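You operate a simulated robot arm through the tools that you are given. There is no shell and no other tool. Be economical: measure what you need, move in short steps, check, and stop when the job is done.

The job below is to be done with a simulated robot arm. You get a single attempt, and the scene is never put back.

Task
Fetch the small box with the smallest size on its label from the top of the low table and set it on the grey tile. Then fetch the green roll and set it on top of the green reel. Then set the blue gauge arm to 90. Then take the yellow cloth and leave it on the top of the narrow shelf. Then take the white cup and put it on the shelf under the short bench. Then put the yellow pad on the white tile. Then stack the box that says "nuts" from the shelf under the grey board on top of the box marked "seals". Keep to this order. Set down upright: small box, white cup. The blue gauge arm goes anticlockwise seen from above, to its stop.

It is judged by the outcome, as a careful person would: the job done as asked, and still so three seconds after it is handed in. It fails if anything else is knocked over, pushed out of place, dropped, spilled or broken. A push-on lid holds only when it is set on centred and level and pressed home; a screw cap is set on level and turned clockwise until tight. Flat cloth is picked up by pressing the open fingertips on it (5 to 10 N) and closing them slowly along it; thin cloth reads only 2 to 8 mm in the jaws.

Robot
A 7-joint arm with a fingered hand on a trunk, on a base that drives. Base frame: it is fixed to the floor where the robot stands at the start and does not move with it; the origin is under the middle of the robot, x ahead of it, y to its left, z up; the surface under the hand at the start is at about z = 0.8. Units: m, rad, N and s.
Its first joint turns from -2.601 to 2.601 rad. Places, roughly: blue gauge arm [-4.1, -3.5, 0.9]; box [-7.5, -1.5, 0.5]; green reel (8x8x6 cm) [-4, -3.4, 0.9]; green roll (6x6x3 cm) [-4.1, -3.1, 0.9]; grey tile (10x10x1 cm) [0.6, 0, 0.8]; shelf under the short bench [-4, -7.4, 0.2]; small box [0.5, 0, 0.75]; top of the narrow shelf [-3.4, -3.9, 0.8]; white cup (8x7x8 cm) [-7.1, -4.3, 0.8]; white tile (10x10x1 cm) [-7.2, -3.8, 0.8]; yellow cloth (11x7x4 cm) [-2.1, -5.4, 0.8]; yellow pad (9x8x3 cm) [-7.2, -3.6, 0.8]. Payload 3.5 kg.
The TCP is the grasp point between the finger pads, 0.03 m short of the fingertips. In the tool frame z runs along the fingers and y along their closing line. Largest opening 0.104 m; the body of the gripper starts 0.035 m behind the TCP. The gripper is a hand of 4 fingers: y runs from the thumb to the fingers, the wrist lies at [-0.015, -0.11, -0.186] in the tool frame, and closing takes about 1.5 s.
Orientation is that of the tool frame in the base frame, as a unit quaternion [x, y, z, w]. With the fingers straight down and the wrist toward the robot, the tool's x, y and z point along [0, 1, 0], [1, 0, 0] and [0, 0, -1] of the base frame.

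Tools
- The arm moves only by the tool step_arm. Its argument "increments" is one flat list of numbers, 7 for each row, row after row: the shift along the tool's x, y, z in mm, then the turn, a rotation vector about the tool's x, y, z in rad, then the closure, from 0 (fully open) to 1 (shut). In form: [dx, dy, dz, ax, ay, az, jaw, dx, dy, dz, ax, ay, az, jaw, ...]. A call has 1 to 20 rows; each row is the pose to reach, as a shift and turn from the pose commanded when the call began, along the tool's axes at that moment. Rows are played at 5 a second. More than 0.05 m and 0.15 rad between two rows, or a gripper value outside its range, and nothing of the call is played. Where a pose cannot be reached the arm comes as near as it can. A force on the tool above 40 N (or 10 N above the force at the start of the call, whichever is more), or a blocked arm, ends the call early, and 0.2 s more pass. The fingers move at their own pace (about 0.045 m/s each) and stop on an object; they squeeze with about 23 N. The grip force told is the motor's: it shows also when the fingers shut on nothing. Time passes only in rows, and 0.2 s behind the last, so rows that repeat a pose let the fingers close. The reply holds the time, the measured pose of the TCP, the force on the tool along the base axes, the opening and the grip force, in the units named above and with some noise, with the torque about the TCP (base axes, N m) and any sound that the robot's microphone picked up.
- Cameras (640 x 400 px; columns grow to the right, rows downward): "scene" is now at [0.0425, 0.1635, 1.3876]; the picture's right is [-0.10, -1.00, 0.00], its down [-0.61, 0.06, -0.79] and it looks along [0.79, -0.08, -0.61] (base axes); focal length 263 px, centre (320, 200). "wrist" rides on the gripper at [0.061, -0.092, -0.13] in the tool frame; the picture's right is [-0.81, 0.28, -0.52], its down [-0.53, -0.71, 0.46] and it looks along [-0.24, 0.64, 0.72] (tool axes); focal length 275 px, centre (320, 200). There is no depth. A picture from a camera that has moved, and an enlarged one, comes with that camera's place and axes in the base frame and with its lens.
- get_image(camera): a new picture of that camera. The clock stands still meanwhile.
- lift_body(by): slides the trunk up (or, below 0, down) by that many m; the arm and the scene camera ride with it, the base frame stays. It gives what a move gives, with no picture.
- base_move(legs): drives the robot by 1 to 6 legs, each [ahead, left, turn to the left] in m, m and rad, along the robot's own axes; the way and the turn of a leg run together, so that a leg with both is an arc; at most 1.5 m and 3.142 rad a leg. The arm and the cameras ride along, it lands a little off, and it stops where it bumps. It gives what a move gives.
- set_grasp(shape): the hand has 4 fingers and takes this shape, open, in about a second: jaw (thumb against the fingers, like two jaws); tri (thumb and two fingers); tip (a fingertip pinch); poke (one finger out to press); point (the index stretched); flat (the hand flat); cup (the hand cupped); fist (a fist). The gripper value then closes the fingers along that shape, each until it touches; the sizes above hold for jaw. It gives what a move gives, with no picture.
- pan_tilt(pan, tilt): turns the head with the scene camera to pan (to the left, within 2.705 rad either way) and tilt (down, from -0.506 to 1.204), counted from straight ahead of the robot. It gives what a move gives.
- enlarge(camera, box): a new picture of the part [left, top, right, bottom] of that camera's present view, enlarged. The clock stands still meanwhile.
- job_done(): hands the job in; it is judged then, once.

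Work in short steps. Places have to be worked out from the pictures, the camera data and where the tool is seen: move nearer, look again, correct. Check each grasp and each placing, and mend what went wrong. You have 196 turns and 166 pictures in all, those below and enlarged ones among them. Open the gripper and draw the arm clear of the work before you hand the job in, unless the task says otherwise; then end with one line.

The tools are called after ">>>" by a JSON object that holds its "fn" and its "kwargs". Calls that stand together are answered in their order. step_arm: Moves the arm, as the interface text tells. Its arguments: {"type":"object","properties":{"increments":{"type":"array"}},"required":["increments"]} The other tools are called the same way: lift_body (by) slides the trunk up or down; set_grasp (shape) gives the hand a shape; base_move (legs) drives the base; pan_tilt (pan, tilt) turns the head that bears the scene camera; get_image (camera) takes a picture; enlarge (camera, box) takes an enlarged picture of a part of a camera's view; job_done () hands the job in.

At the start:

```text
time: 0.0
tool_pos: [0.6471, -0.0865, 1.0551]
ee_rot: [0.707, 0.707, 0.0, 0.0]
wrist_force: [0.8, -0.2, -0.4]
moment: [0.04, 0.02, 0.03]
grip_width: 0.1036
grip_force: 0.1
shape: jaw
trunk travel left (down, up): [-0.425, 0.285]
robot x, y, heading: [0.0042, 0.0032, 0.004]
head pan, tilt: [-0.096, 0.658]
```

scene: 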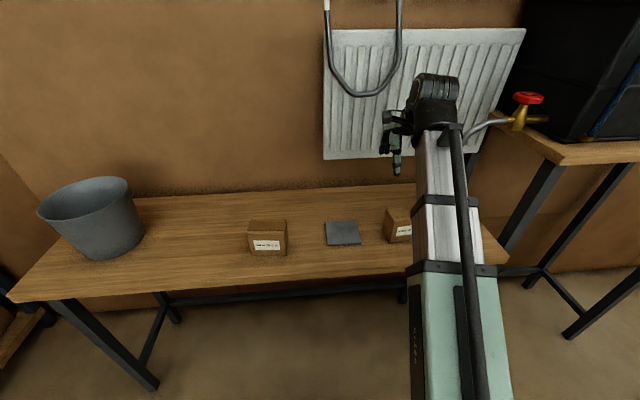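
wrist: 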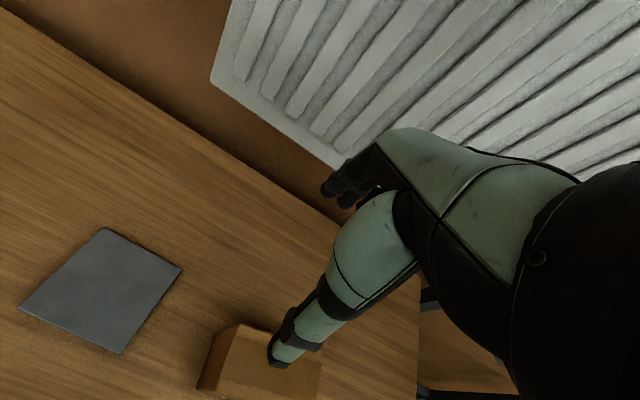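

I see two small boxes beside the grey tile, with labels; I'll enlarge to read both.

>>> {"fn": "enlarge", "kwargs": {"camera": "scene", "box": [230, 200, 310, 270]}}

>>> {"fn": "enlarge", "kwargs": {"camera": "scene", "box": [350, 190, 430, 260]}}

```text
5.71 times, centred on (270, 235) of scene
camera zoom: at [0.0425, 0.1635, 1.3876], right [-0.1, -1.0, 0.0], down [-0.61, 0.06, -0.79], along [0.79, -0.08, -0.61], focal length 1505 px, centre (606, 0)
```

zoom: 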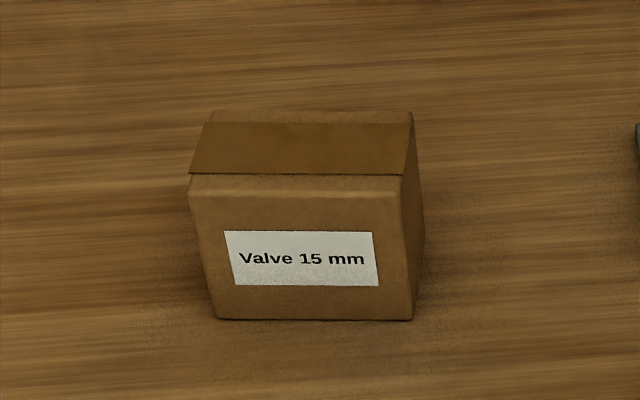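

```text
5.71 times, centred on (390, 225) of scene
camera zoom: at [0.0425, 0.1635, 1.3876], right [-0.1, -1.0, 0.0], down [-0.61, 0.06, -0.79], along [0.79, -0.08, -0.61], focal length 1505 px, centre (-80, 57)
```

zoom: 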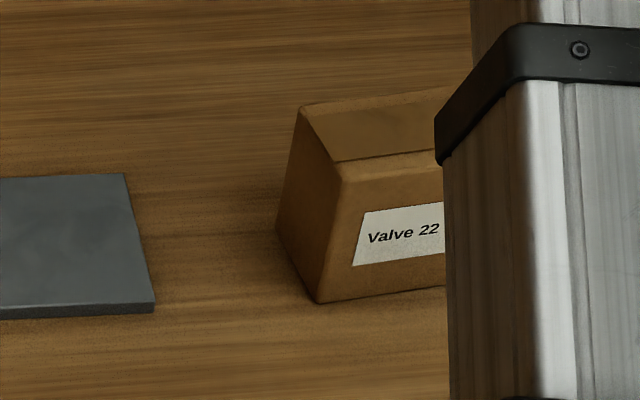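

"Valve 15 mm" and "Valve 22…" are seen; the arm may hide another box. I move the hand over the 15 mm box (about x 0.585, y 0.26, top ~0.89) and look again.

>>> {"fn": "step_arm", "kwargs": {"increments": [50, -10, 0, 0, 0, 0, 0, 100, -20, 0, 0, 0, 0, 0, 150, -30, 0, 0, 0, 0, 0, 200, -40, 0, 0, 0, 0, 0, 250, -50, 0, 0, 0, 0, 0, 300, -60, 0, 0, 0, 0, 0, 346, -62, 0, 0, 0, 0, 0, 346, -62, 0, 0, 0, 0, 0]}}

>>> {"fn": "get_image", "kwargs": {"camera": "scene"}}

>>> {"fn": "get_image", "kwargs": {"camera": "wrist"}}

```text
refused: row 1 steps farther than a row can; nothing moved
```

```text
161 pictures are left
camera scene: at [0.0425, 0.1635, 1.3876], right [-0.1, -1.0, 0.0], down [-0.61, 0.06, -0.79], along [0.79, -0.08, -0.61], focal length 263 px, centre (320, 200)
```

scene: 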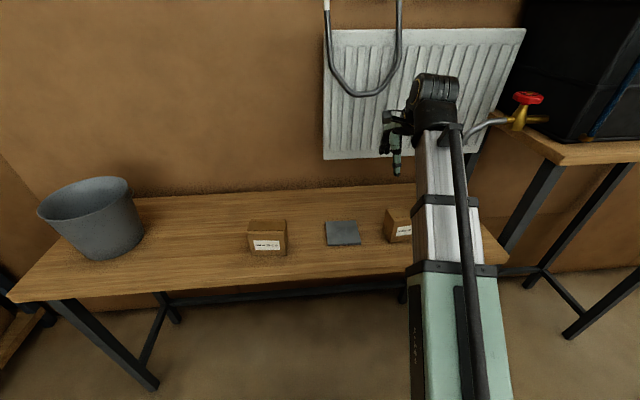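

```text
160 pictures are left
camera wrist: at [0.5559, -0.0247, 1.1846], right [0.28, -0.81, 0.52], down [-0.71, -0.53, -0.46], along [0.64, -0.24, -0.72], focal length 275 px, centre (320, 200)
```

wrist: 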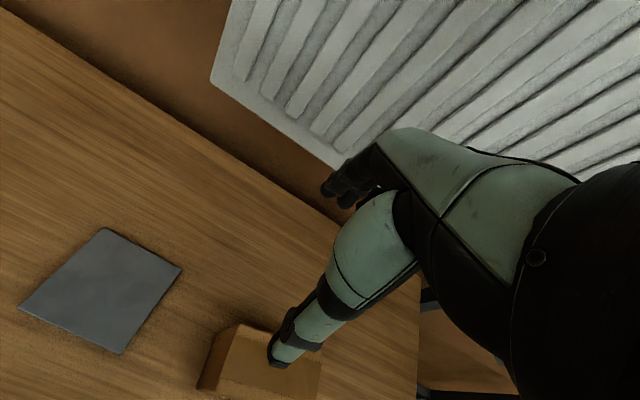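

The step was just over the 50 mm limit; I repeat with smaller steps.

>>> {"fn": "step_arm", "kwargs": {"increments": [43, -8, 0, 0, 0, 0, 0, 86, -16, 0, 0, 0, 0, 0, 129, -24, 0, 0, 0, 0, 0, 172, -32, 0, 0, 0, 0, 0, 215, -40, 0, 0, 0, 0, 0, 258, -48, 0, 0, 0, 0, 0, 301, -56, 0, 0, 0, 0, 0, 344, -62, 0, 0, 0, 0, 0, 344, -62, 0, 0, 0, 0, 0]}}

```text
time: 2.0
tool_pos: [0.5861, 0.2564, 1.0533]
ee_rot: [0.707, 0.707, 0.001, 0.0]
wrist_force: [0.4, -0.8, -0.2]
moment: [-0.01, 0.02, 0.01]
grip_width: 0.1036
grip_force: 0.2
shape: jaw
trunk travel left (down, up): [-0.425, 0.285]
robot x, y, heading: [-0.0016, -0.0023, -0.001]
head pan, tilt: [-0.096, 0.658]
```

Now I look for hidden boxes and check alignment.

>>> {"fn": "get_image", "kwargs": {"camera": "scene"}}

>>> {"fn": "get_image", "kwargs": {"camera": "wrist"}}

```text
159 pictures are left
camera scene: at [0.0424, 0.1637, 1.3875], right [-0.1, -1.0, 0.0], down [-0.61, 0.06, -0.79], along [0.79, -0.08, -0.61], focal length 263 px, centre (320, 200)
```

scene: 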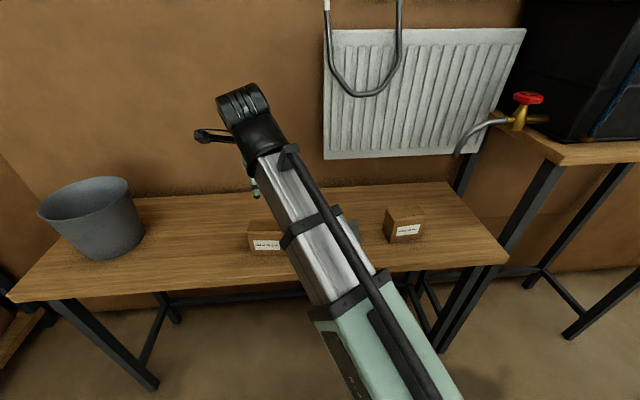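

```text
158 pictures are left
camera wrist: at [0.4949, 0.3192, 1.1847], right [0.28, -0.81, 0.52], down [-0.71, -0.53, -0.45], along [0.64, -0.24, -0.72], focal length 275 px, centre (320, 200)
```

wrist: 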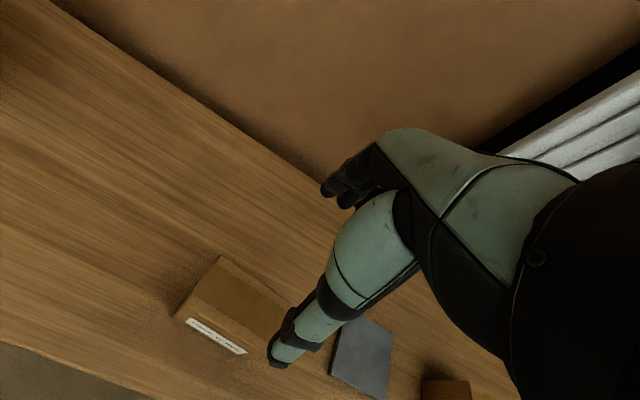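

Only two boxes: 15 mm is smallest. I enlarge the wrist view to pin its corners.

>>> {"fn": "enlarge", "kwargs": {"camera": "wrist", "box": [150, 240, 310, 370]}}

```text
3.08 times, centred on (230, 305) of wrist
camera zoom: at [0.4949, 0.3192, 1.1847], right [0.28, -0.81, 0.52], down [-0.71, -0.53, -0.45], along [0.64, -0.24, -0.72], focal length 847 px, centre (597, -123)
```

zoom: 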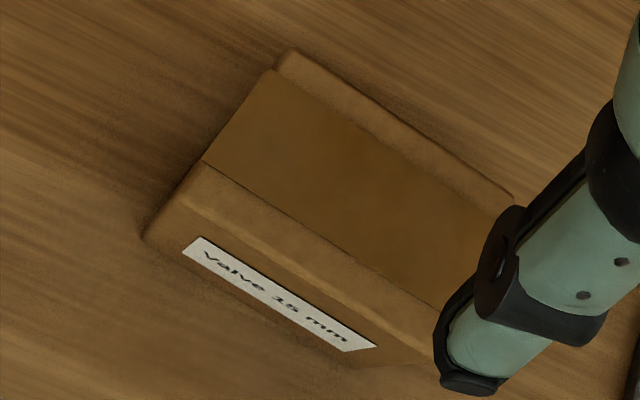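

Box top spans x 0.555–0.606, y 0.206–0.305 at z≈0.89, so it is centred at (0.581, 0.256). I descend to z 0.868 and close across its depth.

>>> {"fn": "step_arm", "kwargs": {"increments": [0, -5, 40, 0, 0, 0, 0, 0, -5, 80, 0, 0, 0, 0, 0, -5, 120, 0, 0, 0, 0, 0, -5, 150, 0, 0, 0, 0, 0, -5, 170, 0, 0, 0, 0, 0, -5, 185, 0, 0, 0, 0, 0, -5, 185, 0, 0, 0, 0]}}

>>> {"fn": "get_image", "kwargs": {"camera": "scene"}}

```text
time: 3.6
tool_pos: [0.5799, 0.2598, 0.8696]
ee_rot: [0.708, 0.707, 0.0, 0.0]
wrist_force: [0.2, 0.2, 1.1]
moment: [0.01, -0.01, 0.01]
grip_width: 0.1035
grip_force: 0.0
shape: jaw
trunk travel left (down, up): [-0.425, 0.285]
robot x, y, heading: [0.0018, 0.0008, 0.001]
head pan, tilt: [-0.096, 0.658]
```

```text
156 pictures are left
camera scene: at [0.0425, 0.1635, 1.3875], right [-0.1, -1.0, 0.0], down [-0.61, 0.06, -0.79], along [0.79, -0.08, -0.61], focal length 263 px, centre (320, 200)
```

scene: 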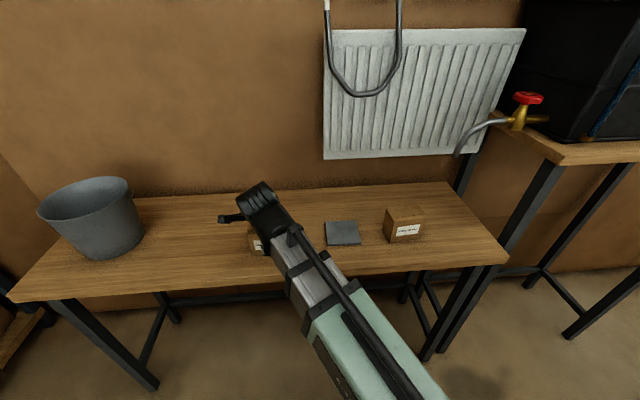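

The hand is around the box with no contact; I close and lift slowly.

>>> {"fn": "step_arm", "kwargs": {"increments": [0, 0, 0, 0, 0, 0, 1, 0, 0, 0, 0, 0, 0, 1, 0, 0, 0, 0, 0, 0, 1, 0, 0, 0, 0, 0, 0, 1, 0, 0, 0, 0, 0, 0, 1, 0, 0, 0, 0, 0, 0, 1, 0, 0, 0, 0, 0, 0, 1, 0, 0, 0, 0, 0, 0, 1, 0, 0, 0, 0, 0, 0, 1, 0, 0, -15, 0, 0, 0, 1, 0, 0, -40, 0, 0, 0, 1, 0, 0, -60, 0, 0, 0, 1, 0, 0, -60, 0, 0, 0, 1]}}

>>> {"fn": "get_image", "kwargs": {"camera": "scene"}}

>>> {"fn": "get_image", "kwargs": {"camera": "wrist"}}

```text
time: 6.4
tool_pos: [0.5792, 0.2578, 0.9286]
ee_rot: [0.708, 0.707, 0.0, 0.0]
wrist_force: [0.0, -0.1, -3.0]
moment: [0.01, 0.0, 0.02]
grip_width: 0.0546
grip_force: 23.2
shape: jaw
trunk travel left (down, up): [-0.425, 0.285]
robot x, y, heading: [0.0027, 0.001, 0.003]
head pan, tilt: [-0.096, 0.658]
```

```text
155 pictures are left
camera scene: at [0.0427, 0.1636, 1.3875], right [-0.1, -1.0, 0.0], down [-0.61, 0.06, -0.79], along [0.79, -0.08, -0.61], focal length 263 px, centre (320, 200)
```

scene: 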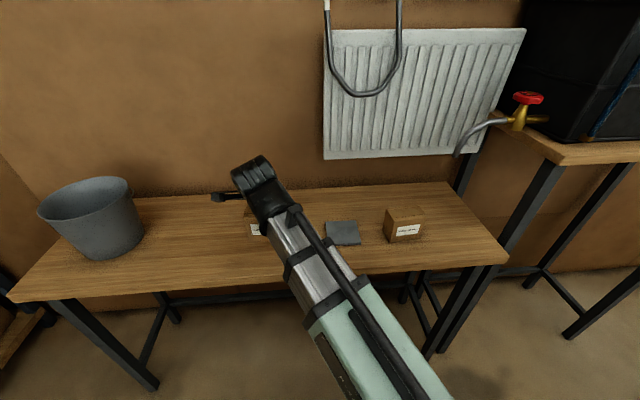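

```text
154 pictures are left
camera wrist: at [0.4886, 0.3198, 1.0591], right [0.28, -0.81, 0.52], down [-0.71, -0.53, -0.46], along [0.64, -0.24, -0.72], focal length 275 px, centre (320, 200)
```

wrist: 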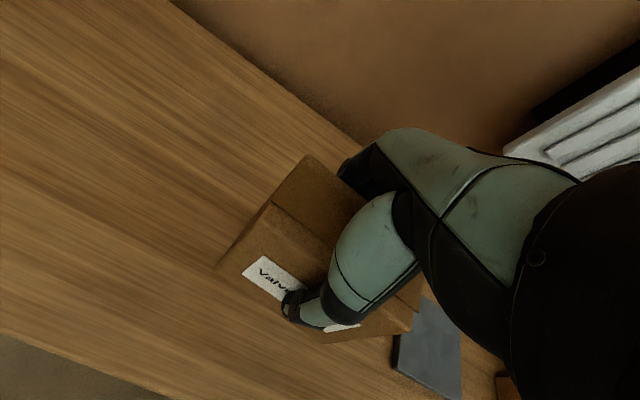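

Box held (54.6 mm). From the first wrist picture the tile is centred at (0.617, 0.037), aligned with the axes; I carry the box over it.

>>> {"fn": "step_arm", "kwargs": {"increments": [-40, 7, -10, 0, 0, 0, 1, -80, 14, -10, 0, 0, 0, 1, -120, 21, -10, 0, 0, 0, 1, -160, 28, -10, 0, 0, 0, 1, -200, 35, -10, 0, 0, 0, 1, -219, 38, -10, 0, 0, 0, 1, -219, 38, -10, 0, 0, 0, 1, -219, 38, 15, 0, 0, 0, 1, -219, 38, 15, 0, 0, 0, 1]}}

>>> {"fn": "get_image", "kwargs": {"camera": "wrist"}}

>>> {"fn": "get_image", "kwargs": {"camera": "scene"}}

```text
time: 8.4
tool_pos: [0.6179, 0.039, 0.9139]
ee_rot: [0.708, 0.707, 0.001, 0.0]
wrist_force: [-0.7, 0.5, -3.3]
moment: [0.01, 0.01, 0.01]
grip_width: 0.0542
grip_force: 22.5
shape: jaw
trunk travel left (down, up): [-0.425, 0.285]
robot x, y, heading: [0.0021, 0.001, -0.001]
head pan, tilt: [-0.096, 0.658]
```

```text
153 pictures are left
camera wrist: at [0.5266, 0.1005, 1.0441], right [0.28, -0.81, 0.52], down [-0.71, -0.53, -0.45], along [0.64, -0.24, -0.72], focal length 275 px, centre (320, 200)
```

wrist: 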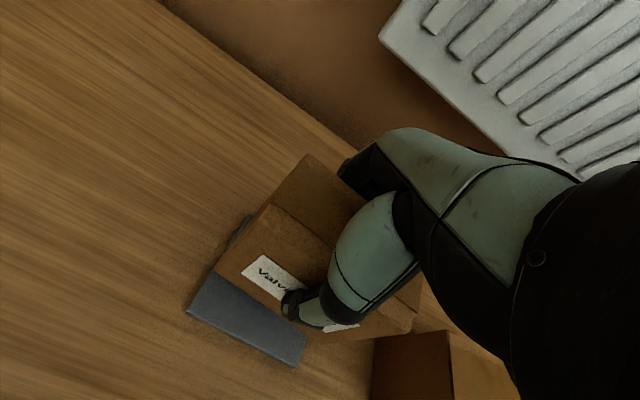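

```text
152 pictures are left
camera scene: at [0.0428, 0.1635, 1.3875], right [-0.1, -1.0, 0.0], down [-0.61, 0.06, -0.79], along [0.79, -0.08, -0.61], focal length 263 px, centre (320, 200)
```

scene: 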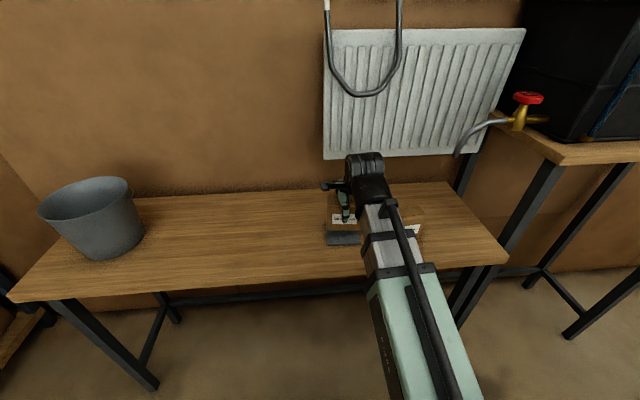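

Aligned with the tile (corners recompute to y −0.013…0.087). I lower to contact gently.

>>> {"fn": "step_arm", "kwargs": {"increments": [-2, 0, 15, 0, 0, 0, 1, -2, 0, 25, 0, 0, 0, 1, -2, 0, 29, 0, 0, 0, 1, -2, 0, 32, 0, 0, 0, 1, -2, 0, 32, 0, 0, 0, 1]}}

```text
time: 9.6
tool_pos: [0.6186, 0.0357, 0.8828]
ee_rot: [0.707, 0.707, 0.0, 0.0]
wrist_force: [0.4, 0.3, -3.8]
moment: [0.0, 0.0, -0.01]
grip_width: 0.0541
grip_force: 22.9
shape: jaw
trunk travel left (down, up): [-0.425, 0.285]
robot x, y, heading: [0.0, 0.0023, -0.001]
head pan, tilt: [-0.096, 0.658]
```

No contact yet (still the weight only); lower a few mm more in small steps.

>>> {"fn": "step_arm", "kwargs": {"increments": [0, 0, 1, 0, 0, 0, 1, 0, 0, 2, 0, 0, 0, 1, 0, 0, 3, 0, 0, 0, 1, 0, 0, 3, 0, 0, 0, 1]}}

```text
time: 10.6
tool_pos: [0.6181, 0.0365, 0.879]
ee_rot: [0.707, 0.707, 0.0, 0.0]
wrist_force: [1.5, -0.6, -1.0]
moment: [0.01, 0.03, 0.0]
grip_width: 0.0541
grip_force: 23.4
shape: jaw
trunk travel left (down, up): [-0.425, 0.285]
robot x, y, heading: [0.0007, -0.0013, 0.002]
head pan, tilt: [-0.096, 0.658]
```

The force dropped, so it is touching down; 1 mm more, then open and retreat upward.

>>> {"fn": "step_arm", "kwargs": {"increments": [0, 0, 1, 0, 0, 0, 1, 0, 0, 1, 0, 0, 0, 0.3, 0, 0, 1, 0, 0, 0, 0, 0, 0, 1, 0, 0, 0, 0, 0, 0, 1, 0, 0, 0, 0, 0, 0, 1, 0, 0, 0, 0, 0, 0, 1, 0, 0, 0, 0, 0, 0, 1, 0, 0, 0, 0, 0, 0, -20, 0, 0, 0, 0, 0, 0, -50, 0, 0, 0, 0, 0, 0, -90, 0, 0, 0, 0, 0, 0, -130, 0, 0, 0, 0, 0, 0, -170, 0, 0, 0, 0]}}

>>> {"fn": "get_image", "kwargs": {"camera": "wrist"}}

>>> {"fn": "get_image", "kwargs": {"camera": "scene"}}

```text
time: 13.4
tool_pos: [0.621, 0.0322, 1.0508]
ee_rot: [0.707, 0.707, 0.0, -0.001]
wrist_force: [-0.6, 0.1, 0.7]
moment: [0.01, 0.0, 0.01]
grip_width: 0.1036
grip_force: 0.0
shape: jaw
trunk travel left (down, up): [-0.425, 0.285]
robot x, y, heading: [0.0006, -0.0012, -0.0]
head pan, tilt: [-0.096, 0.658]
```

```text
151 pictures are left
camera wrist: at [0.5289, 0.0951, 1.1808], right [0.28, -0.81, 0.52], down [-0.71, -0.53, -0.46], along [0.64, -0.24, -0.72], focal length 275 px, centre (320, 200)
```

wrist: 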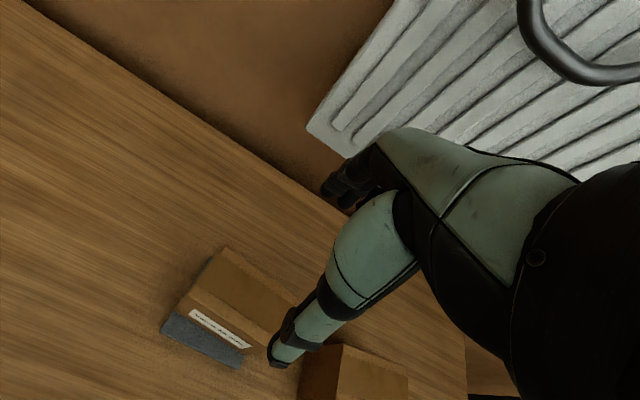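

```text
150 pictures are left
camera scene: at [0.0425, 0.1635, 1.3875], right [-0.1, -1.0, 0.0], down [-0.61, 0.06, -0.79], along [0.79, -0.08, -0.61], focal length 263 px, centre (320, 200)
```

scene: 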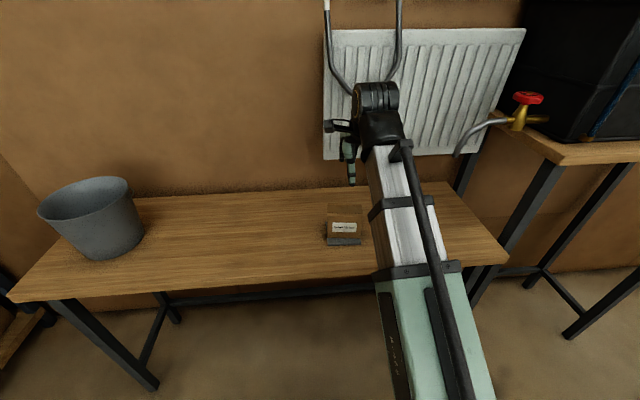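

Box 15 mm stands on the tile. Next I survey the room: pan around before driving.

>>> {"fn": "pan_tilt", "kwargs": {"pan": 2.6, "tilt": 0.3}}

>>> {"fn": "get_image", "kwargs": {"camera": "scene"}}

>>> {"fn": "pan_tilt", "kwargs": {"pan": -2.6, "tilt": 0.3}}

>>> {"fn": "get_image", "kwargs": {"camera": "scene"}}

>>> {"fn": "pan_tilt", "kwargs": {"pan": -1.3, "tilt": 0.3}}

>>> {"fn": "get_image", "kwargs": {"camera": "scene"}}

```text
time: 15.8
tool_pos: [0.6209, 0.0327, 1.0498]
ee_rot: [0.707, 0.707, 0.0, 0.0]
wrist_force: [-0.2, -0.6, 0.2]
moment: [-0.03, -0.02, -0.02]
grip_width: 0.1037
grip_force: 0.0
shape: jaw
trunk travel left (down, up): [-0.425, 0.285]
robot x, y, heading: [0.0005, 0.0027, -0.0]
head pan, tilt: [2.601, 0.3]
```

```text
149 pictures are left
camera scene: at [-0.1237, 0.22, 1.42], right [0.52, 0.86, 0.0], down [0.25, -0.15, -0.96], along [-0.82, 0.49, -0.3], focal length 263 px, centre (320, 200)
```

scene: 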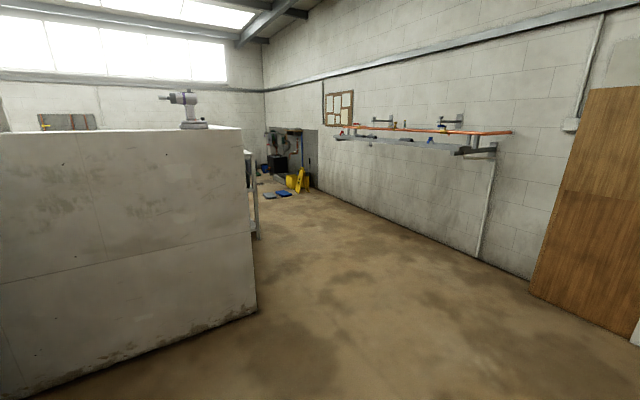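

```text
time: 19.9
tool_pos: [0.6202, 0.0328, 1.0487]
ee_rot: [0.707, 0.707, 0.0, 0.0]
wrist_force: [0.0, -0.2, -0.8]
moment: [0.03, 0.0, -0.02]
grip_width: 0.1036
grip_force: 0.1
shape: jaw
trunk travel left (down, up): [-0.425, 0.285]
robot x, y, heading: [0.001, 0.0002, -0.002]
head pan, tilt: [-2.601, 0.3]
```

```text
148 pictures are left
camera scene: at [-0.1237, 0.1237, 1.42], right [-0.52, 0.86, 0.0], down [0.25, 0.15, -0.96], along [-0.82, -0.49, -0.3], focal length 263 px, centre (320, 200)
```

scene: 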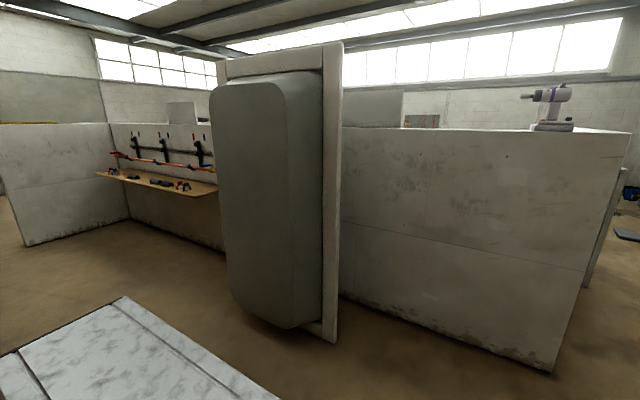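

```text
time: 21.3
tool_pos: [0.6207, 0.0333, 1.0502]
ee_rot: [0.707, 0.707, 0.0, 0.0]
wrist_force: [-0.4, -1.1, 0.1]
moment: [-0.01, 0.0, -0.01]
grip_width: 0.1037
grip_force: 0.1
shape: jaw
trunk travel left (down, up): [-0.425, 0.285]
robot x, y, heading: [0.0016, 0.0009, 0.006]
head pan, tilt: [-1.3, 0.3]
```

```text
147 pictures are left
camera scene: at [-0.0188, 0.0819, 1.42], right [-0.96, -0.27, 0.0], down [-0.08, 0.28, -0.96], along [0.25, -0.92, -0.3], focal length 263 px, centre (320, 200)
```

scene: 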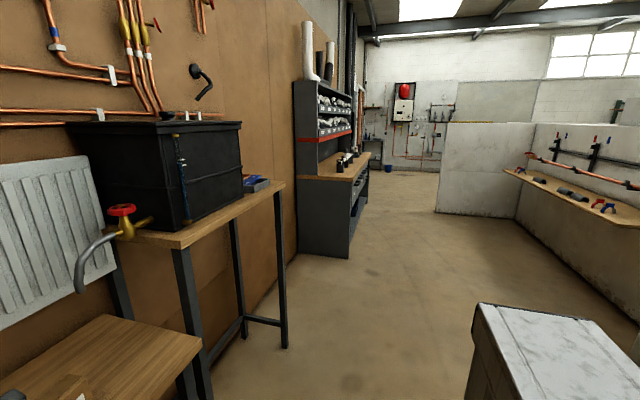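

The room has bays: a partition at x≈-1.85 ends at y≈0.67, with a passage north of it. I check the left side before driving that way.

>>> {"fn": "pan_tilt", "kwargs": {"pan": 1.4, "tilt": 0.5}}

>>> {"fn": "get_image", "kwargs": {"camera": "scene"}}

```text
time: 23.7
tool_pos: [0.6196, 0.0333, 1.0481]
ee_rot: [0.707, 0.707, 0.0, 0.0]
wrist_force: [0.0, 0.1, 0.7]
moment: [-0.02, -0.01, 0.01]
grip_width: 0.1037
grip_force: 0.0
shape: jaw
trunk travel left (down, up): [-0.425, 0.285]
robot x, y, heading: [0.0053, -0.0013, -0.002]
head pan, tilt: [1.4, 0.499]
```

```text
146 pictures are left
camera scene: at [-0.0281, 0.2615, 1.4016], right [0.99, -0.17, 0.0], down [-0.08, -0.47, -0.88], along [0.15, 0.87, -0.48], focal length 263 px, centre (320, 200)
```

scene: 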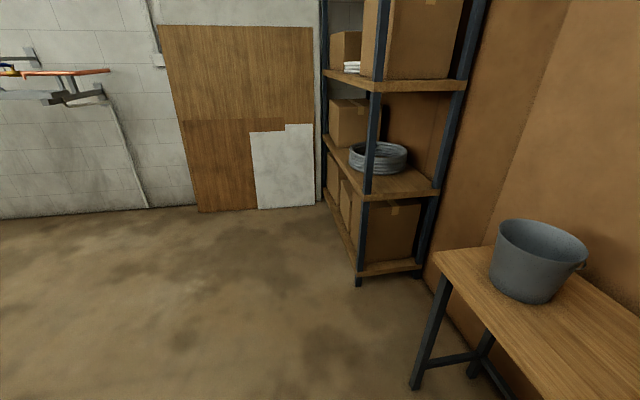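

Clear to the left. I back off 0.8 m, slide left 1.35 m, and turn around to face −x.

>>> {"fn": "base_move", "kwargs": {"legs": [[-0.8, 0, 0], [0, 1.35, 0], [0, 0, 3.14]]}}

>>> {"fn": "pan_tilt", "kwargs": {"pan": 0.5, "tilt": 0.4}}

>>> {"fn": "get_image", "kwargs": {"camera": "scene"}}

```text
time: 42.0
tool_pos: [-1.4192, 1.3337, 1.0499]
ee_rot: [0.717, -0.697, 0.0, 0.0]
wrist_force: [0.0, 0.0, 0.3]
moment: [0.01, 0.0, 0.03]
grip_width: 0.1038
grip_force: 0.0
shape: jaw
trunk travel left (down, up): [-0.425, 0.285]
robot x, y, heading: [-0.8022, 1.3869, -3.115]
head pan, tilt: [1.4, 0.499]
```

```text
time: 43.2
tool_pos: [-1.4188, 1.335, 1.0483]
ee_rot: [0.717, -0.697, 0.0, 0.0]
wrist_force: [-0.7, 0.5, -0.3]
moment: [0.01, -0.03, -0.02]
grip_width: 0.1036
grip_force: 0.0
shape: jaw
trunk travel left (down, up): [-0.425, 0.285]
robot x, y, heading: [-0.8025, 1.3829, -3.112]
head pan, tilt: [0.499, 0.4]
```

```text
145 pictures are left
camera scene: at [-0.8292, 1.1723, 1.4108], right [-0.51, 0.86, 0.0], down [0.34, 0.2, -0.92], along [-0.8, -0.47, -0.39], focal length 263 px, centre (320, 200)
```

scene: 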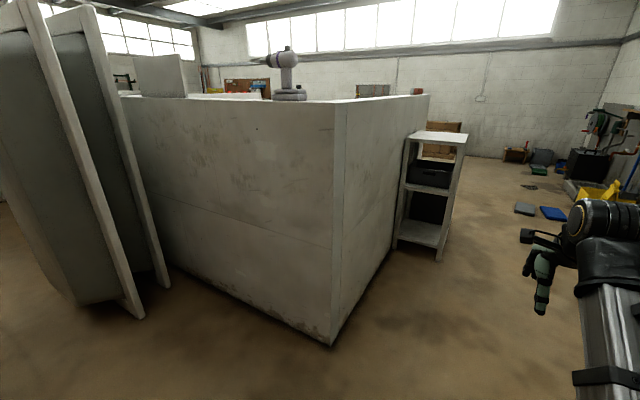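

The partition's north face runs to x≈-3.7 with a shelf against it (out to y≈1.09). I drive along y≈1.5 past it.

>>> {"fn": "base_move", "kwargs": {"legs": [[0, -0.12, -0.028], [1.4, 0, 0], [1.3, 0, 0]]}}

>>> {"fn": "pan_tilt", "kwargs": {"pan": 0.8, "tilt": 0.35}}

>>> {"fn": "get_image", "kwargs": {"camera": "scene"}}

```text
time: 57.1
tool_pos: [-4.1241, 1.4611, 1.0502]
ee_rot: [-0.701, 0.714, 0.0, 0.0]
wrist_force: [0.4, -0.8, -0.9]
moment: [0.03, 0.0, -0.02]
grip_width: 0.1037
grip_force: 0.0
shape: jaw
trunk travel left (down, up): [-0.425, 0.285]
robot x, y, heading: [-3.5013, 1.4826, 3.127]
head pan, tilt: [0.499, 0.4]
```

```text
time: 58.0
tool_pos: [-4.1245, 1.4604, 1.0502]
ee_rot: [-0.701, 0.714, 0.001, 0.0]
wrist_force: [0.9, 0.4, -0.7]
moment: [0.02, 0.0, 0.01]
grip_width: 0.1037
grip_force: 0.1
shape: jaw
trunk travel left (down, up): [-0.425, 0.285]
robot x, y, heading: [-3.5006, 1.4818, 3.124]
head pan, tilt: [0.799, 0.351]
```

```text
144 pictures are left
camera scene: at [-3.5263, 1.2485, 1.4153], right [-0.7, 0.71, 0.0], down [0.24, 0.24, -0.94], along [-0.67, -0.66, -0.34], focal length 263 px, centre (320, 200)
```

scene: 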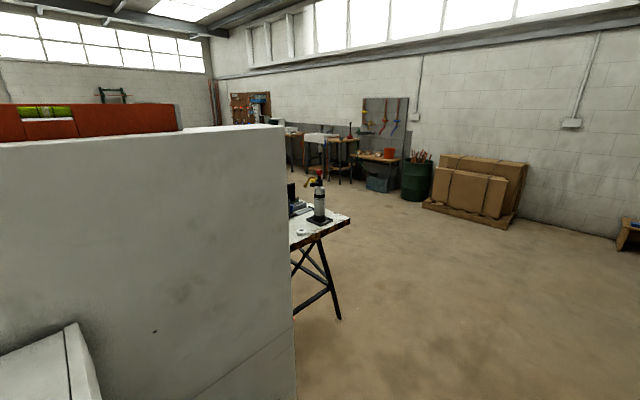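

A trestle table stands just west of the partition end (to x≈-4.65). I go around it to about (-5.4, 1.1) and turn to face −y.

>>> {"fn": "base_move", "kwargs": {"legs": [[1.0, 0.05, 0], [0.95, 0.3, 0], [0, 0, 1.58]]}}

>>> {"fn": "pan_tilt", "kwargs": {"pan": 0.35, "tilt": 0.35}}

>>> {"fn": "get_image", "kwargs": {"camera": "scene"}}

```text
time: 71.5
tool_pos: [-5.4255, 0.5779, 1.0488]
ee_rot: [1.0, -0.027, 0.0, 0.0]
wrist_force: [-0.8, -0.6, 0.7]
moment: [0.01, 0.03, 0.01]
grip_width: 0.1039
grip_force: 0.2
shape: jaw
trunk travel left (down, up): [-0.425, 0.285]
robot x, y, heading: [-5.4246, 1.1965, -1.627]
head pan, tilt: [0.799, 0.351]
```

```text
time: 72.4
tool_pos: [-5.4266, 0.5776, 1.0503]
ee_rot: [1.0, -0.028, 0.0, 0.0]
wrist_force: [0.0, 0.6, 0.5]
moment: [0.0, 0.02, -0.02]
grip_width: 0.1035
grip_force: 0.0
shape: jaw
trunk travel left (down, up): [-0.425, 0.285]
robot x, y, heading: [-5.4264, 1.2006, -1.628]
head pan, tilt: [0.351, 0.351]
```

```text
143 pictures are left
camera scene: at [-5.2249, 1.148, 1.4153], right [-0.96, -0.29, 0.0], down [-0.1, 0.33, -0.94], along [0.28, -0.9, -0.34], focal length 263 px, centre (320, 200)
```

scene: 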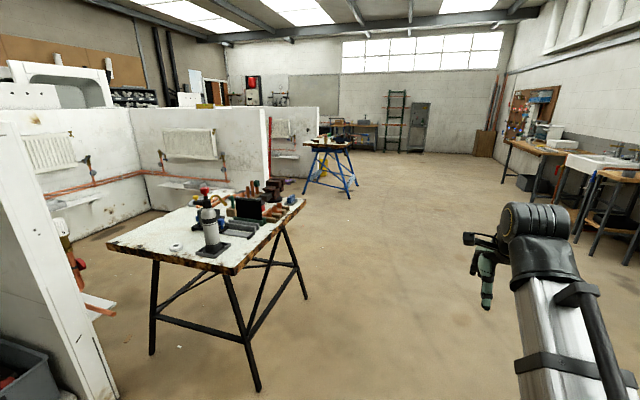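

The blue table ahead (around (-4.2,-3)) must hold the gauge, reel and roll. I drive down the open floor toward it.

>>> {"fn": "base_move", "kwargs": {"legs": [[0, 0, 0.057], [1.4, 0, 0], [1.4, 0, 0], [1.3, 0, 0]]}}

>>> {"fn": "pan_tilt", "kwargs": {"pan": 1.2, "tilt": 0.5}}

>>> {"fn": "get_image", "kwargs": {"camera": "scene"}}

```text
time: 92.5
tool_pos: [-5.3443, -3.5028, 1.0494]
ee_rot: [1.0, 0.016, 0.0, 0.0]
wrist_force: [-1.2, -0.1, 0.2]
moment: [0.01, 0.01, -0.05]
grip_width: 0.1036
grip_force: 0.0
shape: jaw
trunk travel left (down, up): [-0.425, 0.285]
robot x, y, heading: [-5.3948, -2.8823, -1.542]
head pan, tilt: [0.351, 0.351]
```

```text
time: 93.6
tool_pos: [-5.3433, -3.503, 1.0498]
ee_rot: [1.0, 0.016, 0.0, 0.001]
wrist_force: [-0.2, -0.1, 0.6]
moment: [0.0, 0.0, 0.03]
grip_width: 0.1039
grip_force: 0.0
shape: jaw
trunk travel left (down, up): [-0.425, 0.285]
robot x, y, heading: [-5.3968, -2.8816, -1.536]
head pan, tilt: [1.201, 0.499]
```

```text
142 pictures are left
camera scene: at [-5.1399, -2.8616, 1.4016], right [-0.33, -0.94, 0.0], down [-0.45, 0.16, -0.88], along [0.83, -0.29, -0.48], focal length 263 px, centre (320, 200)
```

scene: 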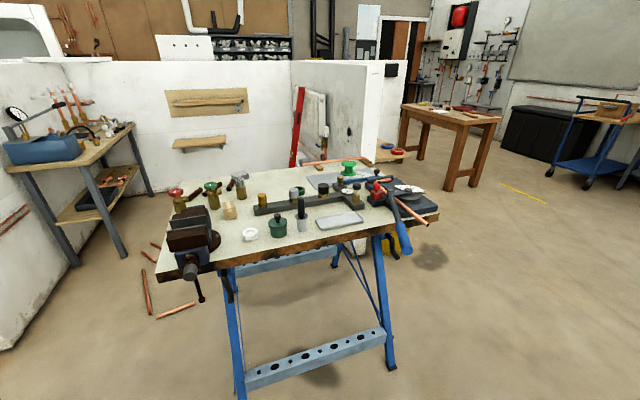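

>>> {"fn": "enlarge", "kwargs": {"camera": "scene", "box": [160, 140, 300, 280]}}

>>> {"fn": "enlarge", "kwargs": {"camera": "scene", "box": [280, 140, 440, 250]}}

```text
2.86 times, centred on (230, 210) of scene
camera zoom: at [-5.1399, -2.8616, 1.4016], right [-0.33, -0.94, 0.0], down [-0.45, 0.16, -0.88], along [0.83, -0.29, -0.48], focal length 752 px, centre (577, 171)
```

zoom: 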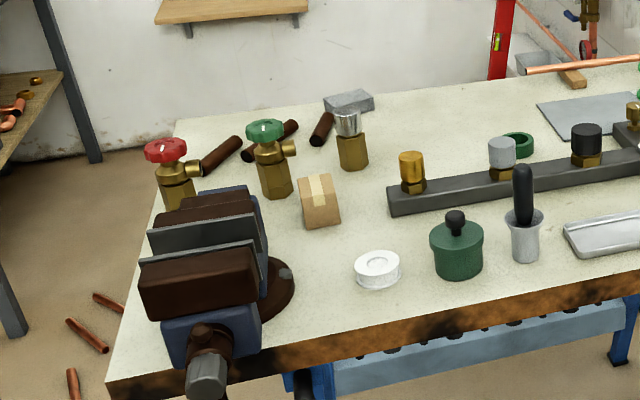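

```text
3.64 times, centred on (360, 195) of scene
camera zoom: at [-5.1399, -2.8616, 1.4016], right [-0.33, -0.94, 0.0], down [-0.45, 0.16, -0.88], along [0.83, -0.29, -0.48], focal length 958 px, centre (174, 218)
```

zoom: 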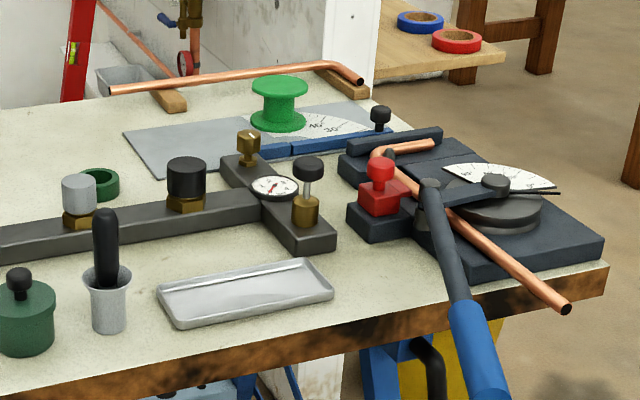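

I see the layout: green tape roll at about (-4.11,-3.12), reel at (-3.97,-3.43) on the gauge plate with the blue arm. I raise the hand, face +x, and approach carefully (bender handle overhangs the front edge near y −3.33).

>>> {"fn": "step_arm", "kwargs": {"increments": [0, 0, -45, 0, 0, 0, 0, 0, 0, -90, 0, 0, 0, 0, 0, 0, -90, 0, 0, 0, 0]}}

>>> {"fn": "base_move", "kwargs": {"legs": [[0, 0, 1.536], [0, -0.27, 0], [0.5, 0, 0]]}}

>>> {"fn": "pan_tilt", "kwargs": {"pan": -0.2, "tilt": 0.75}}

>>> {"fn": "get_image", "kwargs": {"camera": "scene"}}

>>> {"fn": "get_image", "kwargs": {"camera": "wrist"}}

```text
time: 94.4
tool_pos: [-5.3409, -3.5014, 1.1409]
ee_rot: [1.0, 0.016, 0.0, 0.0]
wrist_force: [0.1, 0.7, -0.3]
moment: [0.02, -0.01, 0.0]
grip_width: 0.1036
grip_force: 0.0
shape: jaw
trunk travel left (down, up): [-0.425, 0.285]
robot x, y, heading: [-5.3944, -2.8851, -1.545]
head pan, tilt: [1.201, 0.499]
```

```text
time: 102.7
tool_pos: [-4.2598, -3.1111, 1.1395]
ee_rot: [0.704, 0.71, 0.0, 0.0]
wrist_force: [0.2, 0.5, 0.1]
moment: [0.01, 0.01, 0.0]
grip_width: 0.1038
grip_force: 0.1
shape: jaw
trunk travel left (down, up): [-0.425, 0.285]
robot x, y, heading: [-4.8814, -3.1531, 0.009]
head pan, tilt: [1.201, 0.499]
```

```text
time: 104.2
tool_pos: [-4.261, -3.1113, 1.1395]
ee_rot: [0.704, 0.71, 0.0, 0.0]
wrist_force: [0.0, 0.0, -1.0]
moment: [-0.03, 0.0, 0.02]
grip_width: 0.1037
grip_force: 0.0
shape: jaw
trunk travel left (down, up): [-0.425, 0.285]
robot x, y, heading: [-4.8805, -3.1508, 0.014]
head pan, tilt: [-0.201, 0.75]
```

```text
139 pictures are left
camera scene: at [-4.8447, -2.9951, 1.3797], right [-0.19, -0.98, 0.0], down [-0.67, 0.13, -0.73], along [0.72, -0.14, -0.68], focal length 263 px, centre (320, 200)
```

scene: 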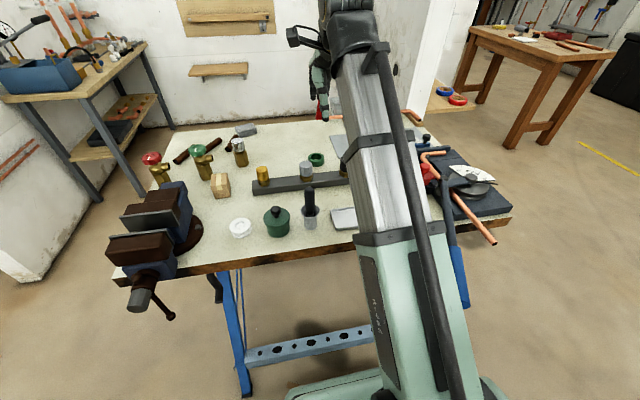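

```text
138 pictures are left
camera wrist: at [-4.3528, -3.0498, 1.2712], right [0.28, -0.81, 0.52], down [-0.71, -0.54, -0.46], along [0.65, -0.24, -0.72], focal length 275 px, centre (320, 200)
```

wrist: 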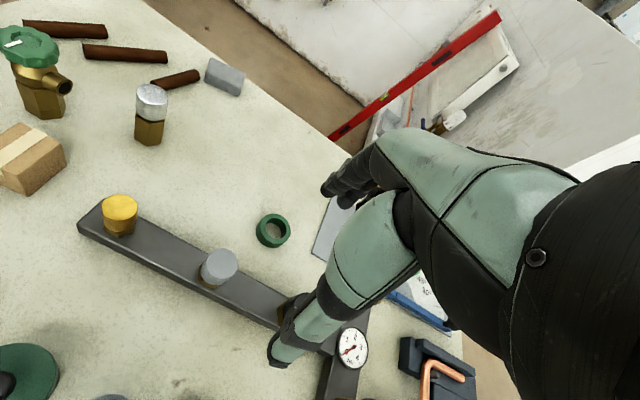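

Triangulating, the roll centre is (-4.112,-3.124), table top ≈0.86. I move over it and lower to z≈0.93 with a partly closed hand.

>>> {"fn": "step_arm", "kwargs": {"increments": [-5, 45, 0, 0, 0, 0, 0.1, -10, 90, 0, 0, 0, 0, 0.1, -14, 135, 0, 0, 0, 0, 0.1, -14, 149, 20, 0, 0, 0, 0.15, -14, 149, 65, 0, 0, 0, 0.15, -14, 149, 110, 0, 0, 0, 0.15, -14, 149, 155, 0, 0, 0, 0.15, -14, 149, 195, 0, 0, 0, 0.15, -14, 149, 210, 0, 0, 0, 0.15, -14, 149, 210, 0, 0, 0, 0.15]}}

>>> {"fn": "get_image", "kwargs": {"camera": "wrist"}}

>>> {"fn": "get_image", "kwargs": {"camera": "scene"}}

```text
time: 106.4
tool_pos: [-4.1114, -3.1254, 0.9313]
ee_rot: [0.704, 0.71, 0.0, 0.0]
wrist_force: [0.7, -0.7, -0.7]
moment: [0.02, -0.01, 0.0]
grip_width: 0.0887
grip_force: 0.0
shape: jaw
trunk travel left (down, up): [-0.425, 0.285]
robot x, y, heading: [-4.8773, -3.1501, 0.005]
head pan, tilt: [-0.201, 0.75]
```

```text
137 pictures are left
camera wrist: at [-4.2036, -3.0636, 1.0617], right [0.28, -0.81, 0.52], down [-0.71, -0.54, -0.46], along [0.65, -0.24, -0.72], focal length 275 px, centre (320, 200)
```

wrist: 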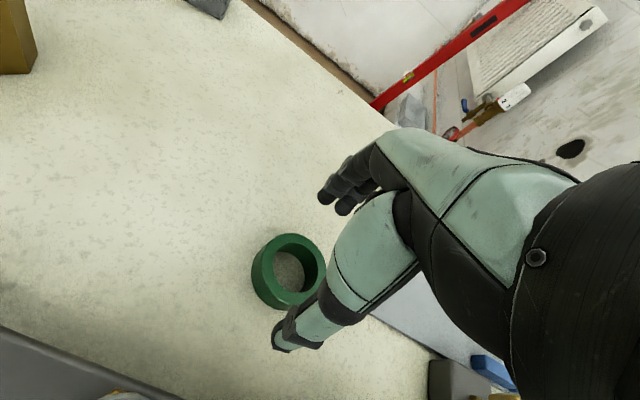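

```text
136 pictures are left
camera scene: at [-4.8447, -2.9952, 1.3797], right [-0.19, -0.98, 0.0], down [-0.67, 0.13, -0.73], along [0.72, -0.14, -0.68], focal length 263 px, centre (320, 200)
```

scene: 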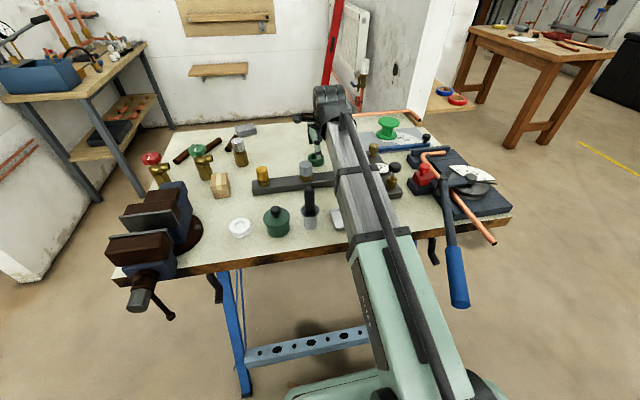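

The roll lies between thumb and fingers. I lower to z≈0.896, watching force.

>>> {"fn": "step_arm", "kwargs": {"increments": [4, 0, 15, 0, 0, 0, 0.15, 4, 0, 27, 0, 0, 0, 0.15, 4, 0, 33, 0, 0, 0, 0.15, 4, 0, 36, 0, 0, 0, 0.15, 4, 0, 36, 0, 0, 0, 0.15]}}

```text
time: 107.6
tool_pos: [-4.1102, -3.1214, 0.895]
ee_rot: [0.704, 0.71, 0.0, 0.0]
wrist_force: [-0.2, -0.4, 0.6]
moment: [0.0, -0.02, 0.03]
grip_width: 0.0886
grip_force: 0.1
shape: jaw
trunk travel left (down, up): [-0.425, 0.285]
robot x, y, heading: [-4.8743, -3.1506, 0.012]
head pan, tilt: [-0.201, 0.75]
```

No contact with the table; I close and lift a little.

>>> {"fn": "step_arm", "kwargs": {"increments": [0, 0, 1, 0, 0, 0, 0.5, 0, 0, 1, 0, 0, 0, 0.8, 0, 0, 1, 0, 0, 0, 1, 0, 0, 1, 0, 0, 0, 1, 0, 0, 1, 0, 0, 0, 1, 0, 0, 1, 0, 0, 0, 1, 0, 0, 1, 0, 0, 0, 1, 0, 0, 1, 0, 0, 0, 1, 0, 0, -15, 0, 0, 0, 1, 0, 0, -45, 0, 0, 0, 1, 0, 0, -60, 0, 0, 0, 1, 0, 0, -60, 0, 0, 0, 1]}}

>>> {"fn": "get_image", "kwargs": {"camera": "wrist"}}

>>> {"fn": "enlarge", "kwargs": {"camera": "scene", "box": [280, 80, 440, 190]}}

```text
time: 110.2
tool_pos: [-4.1112, -3.1212, 0.954]
ee_rot: [0.704, 0.71, 0.0, -0.001]
wrist_force: [0.9, -0.6, -0.1]
moment: [0.0, 0.03, -0.02]
grip_width: 0.0473
grip_force: 22.3
shape: jaw
trunk travel left (down, up): [-0.425, 0.285]
robot x, y, heading: [-4.8835, -3.1506, 0.009]
head pan, tilt: [-0.201, 0.75]
```

```text
135 pictures are left
camera wrist: at [-4.2036, -3.0594, 1.0848], right [0.28, -0.81, 0.52], down [-0.71, -0.54, -0.46], along [0.65, -0.24, -0.72], focal length 275 px, centre (320, 200)
```

wrist: 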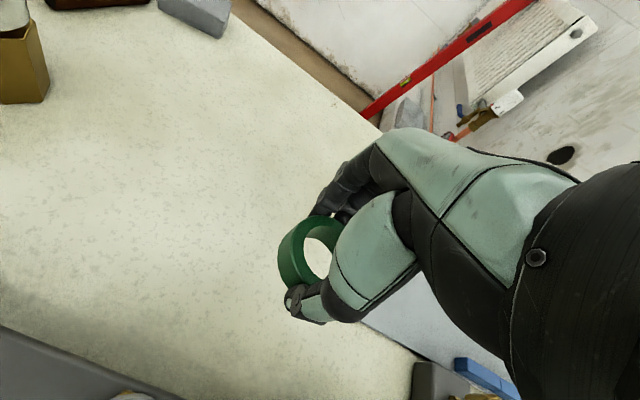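

```text
3.64 times, centred on (360, 135) of scene
camera zoom: at [-4.8447, -2.9952, 1.3797], right [-0.19, -0.98, 0.0], down [-0.67, 0.13, -0.73], along [0.72, -0.14, -0.68], focal length 958 px, centre (174, 436)
```

zoom: 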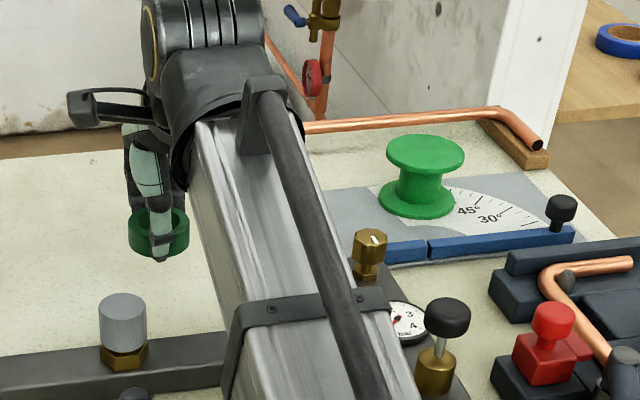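

Roll is held (47 mm). I zoom the wrist view for the roll's offset from the TCP.

>>> {"fn": "enlarge", "kwargs": {"camera": "wrist", "box": [260, 190, 370, 340]}}

```text
2.67 times, centred on (315, 265) of wrist
camera zoom: at [-4.2036, -3.0594, 1.0848], right [0.28, -0.81, 0.52], down [-0.71, -0.54, -0.46], along [0.65, -0.24, -0.72], focal length 734 px, centre (333, 27)
```

zoom: 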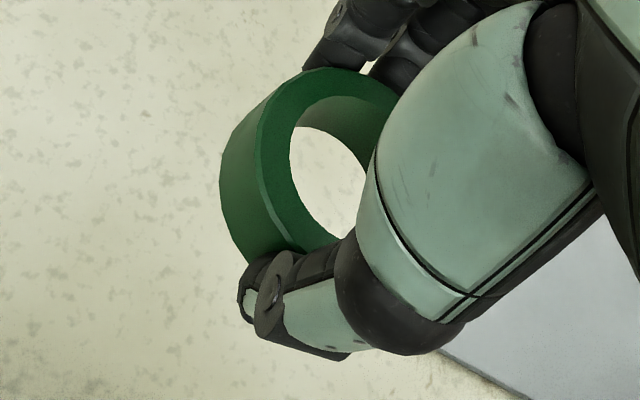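

Roll is centred on the TCP within a few mm. I raise it to z≈1.05 and carry it toward the reel at about (-3.988,-3.425), stopping short for a better look.

>>> {"fn": "step_arm", "kwargs": {"increments": [0, 0, -45, 0, 0, 0, 1, 0, 0, -90, 0, 0, 0, 1, -40, 10, -95, 0, 0, 0, 1, -80, 25, -95, 0, 0, 0, 1, -120, 40, -95, 0, 0, 0, 1, -160, 55, -95, 0, 0, 0, 1, -200, 70, -95, 0, 0, 0, 1, -240, 85, -95, 0, 0, 0, 1, -240, 85, -95, 0, 0, 0, 1]}}

>>> {"fn": "get_image", "kwargs": {"camera": "wrist"}}

>>> {"fn": "get_image", "kwargs": {"camera": "scene"}}

```text
time: 112.2
tool_pos: [-4.0243, -3.3592, 1.0493]
ee_rot: [0.704, 0.71, 0.0, 0.0]
wrist_force: [0.6, -0.5, 0.3]
moment: [0.03, -0.03, -0.02]
grip_width: 0.0474
grip_force: 23.2
shape: jaw
trunk travel left (down, up): [-0.425, 0.285]
robot x, y, heading: [-4.8814, -3.1477, 0.006]
head pan, tilt: [-0.201, 0.75]
```

```text
132 pictures are left
camera wrist: at [-4.1161, -3.298, 1.1799], right [0.28, -0.81, 0.52], down [-0.71, -0.54, -0.46], along [0.65, -0.24, -0.72], focal length 275 px, centre (320, 200)
```

wrist: 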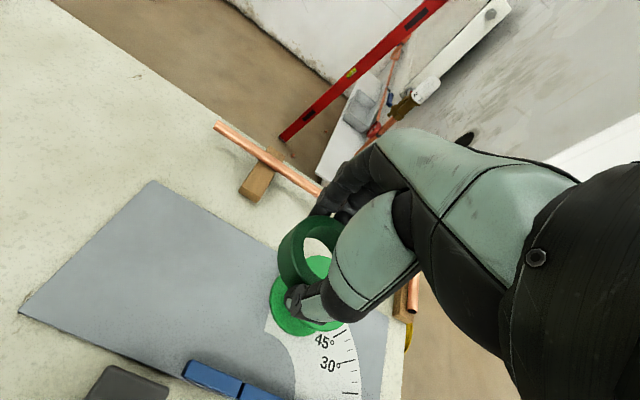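

```text
131 pictures are left
camera scene: at [-4.8446, -2.9955, 1.3797], right [-0.19, -0.98, 0.0], down [-0.67, 0.13, -0.73], along [0.72, -0.14, -0.68], focal length 263 px, centre (320, 200)
```

scene: 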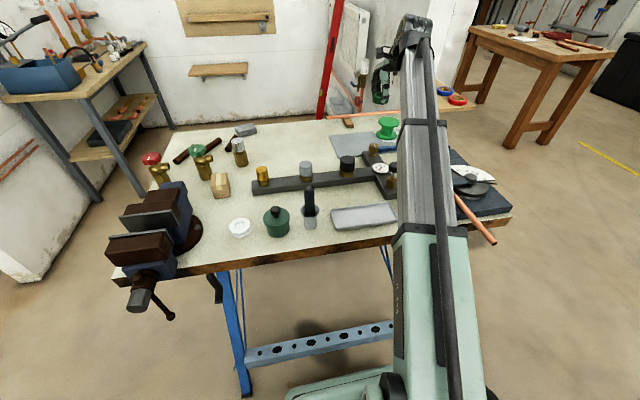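

To see the reel unobstructed, I pass the hand over beyond it (y≈-3.5) and look back.

>>> {"fn": "step_arm", "kwargs": {"increments": [-40, -10, 0, 0, 0, 0, 1, -80, -20, 0, 0, 0, 0, 1, -120, -30, 0, 0, 0, 0, 1, -150, -40, 0, 0, 0, 0, 1, -150, -40, 0, 0, 0, 0, 1]}}

>>> {"fn": "get_image", "kwargs": {"camera": "wrist"}}

```text
time: 113.4
tool_pos: [-4.0665, -3.5098, 1.0503]
ee_rot: [0.704, 0.71, 0.0, 0.0]
wrist_force: [0.0, 0.4, -0.5]
moment: [0.04, -0.01, -0.01]
grip_width: 0.0471
grip_force: 23.0
shape: jaw
trunk travel left (down, up): [-0.425, 0.285]
robot x, y, heading: [-4.8777, -3.1501, 0.005]
head pan, tilt: [-0.201, 0.75]
```

```text
130 pictures are left
camera wrist: at [-4.1578, -3.4487, 1.1806], right [0.28, -0.81, 0.52], down [-0.71, -0.54, -0.46], along [0.65, -0.24, -0.72], focal length 275 px, centre (320, 200)
```

wrist: 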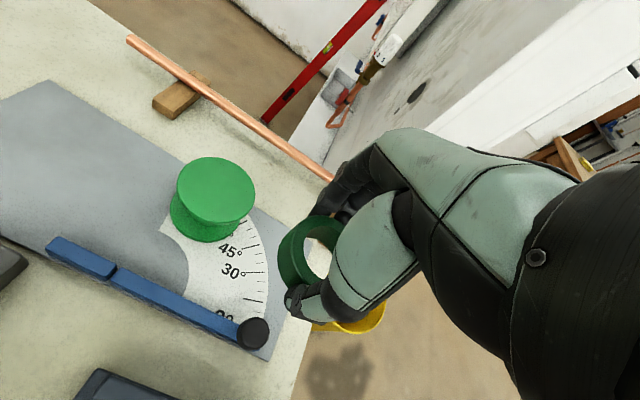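

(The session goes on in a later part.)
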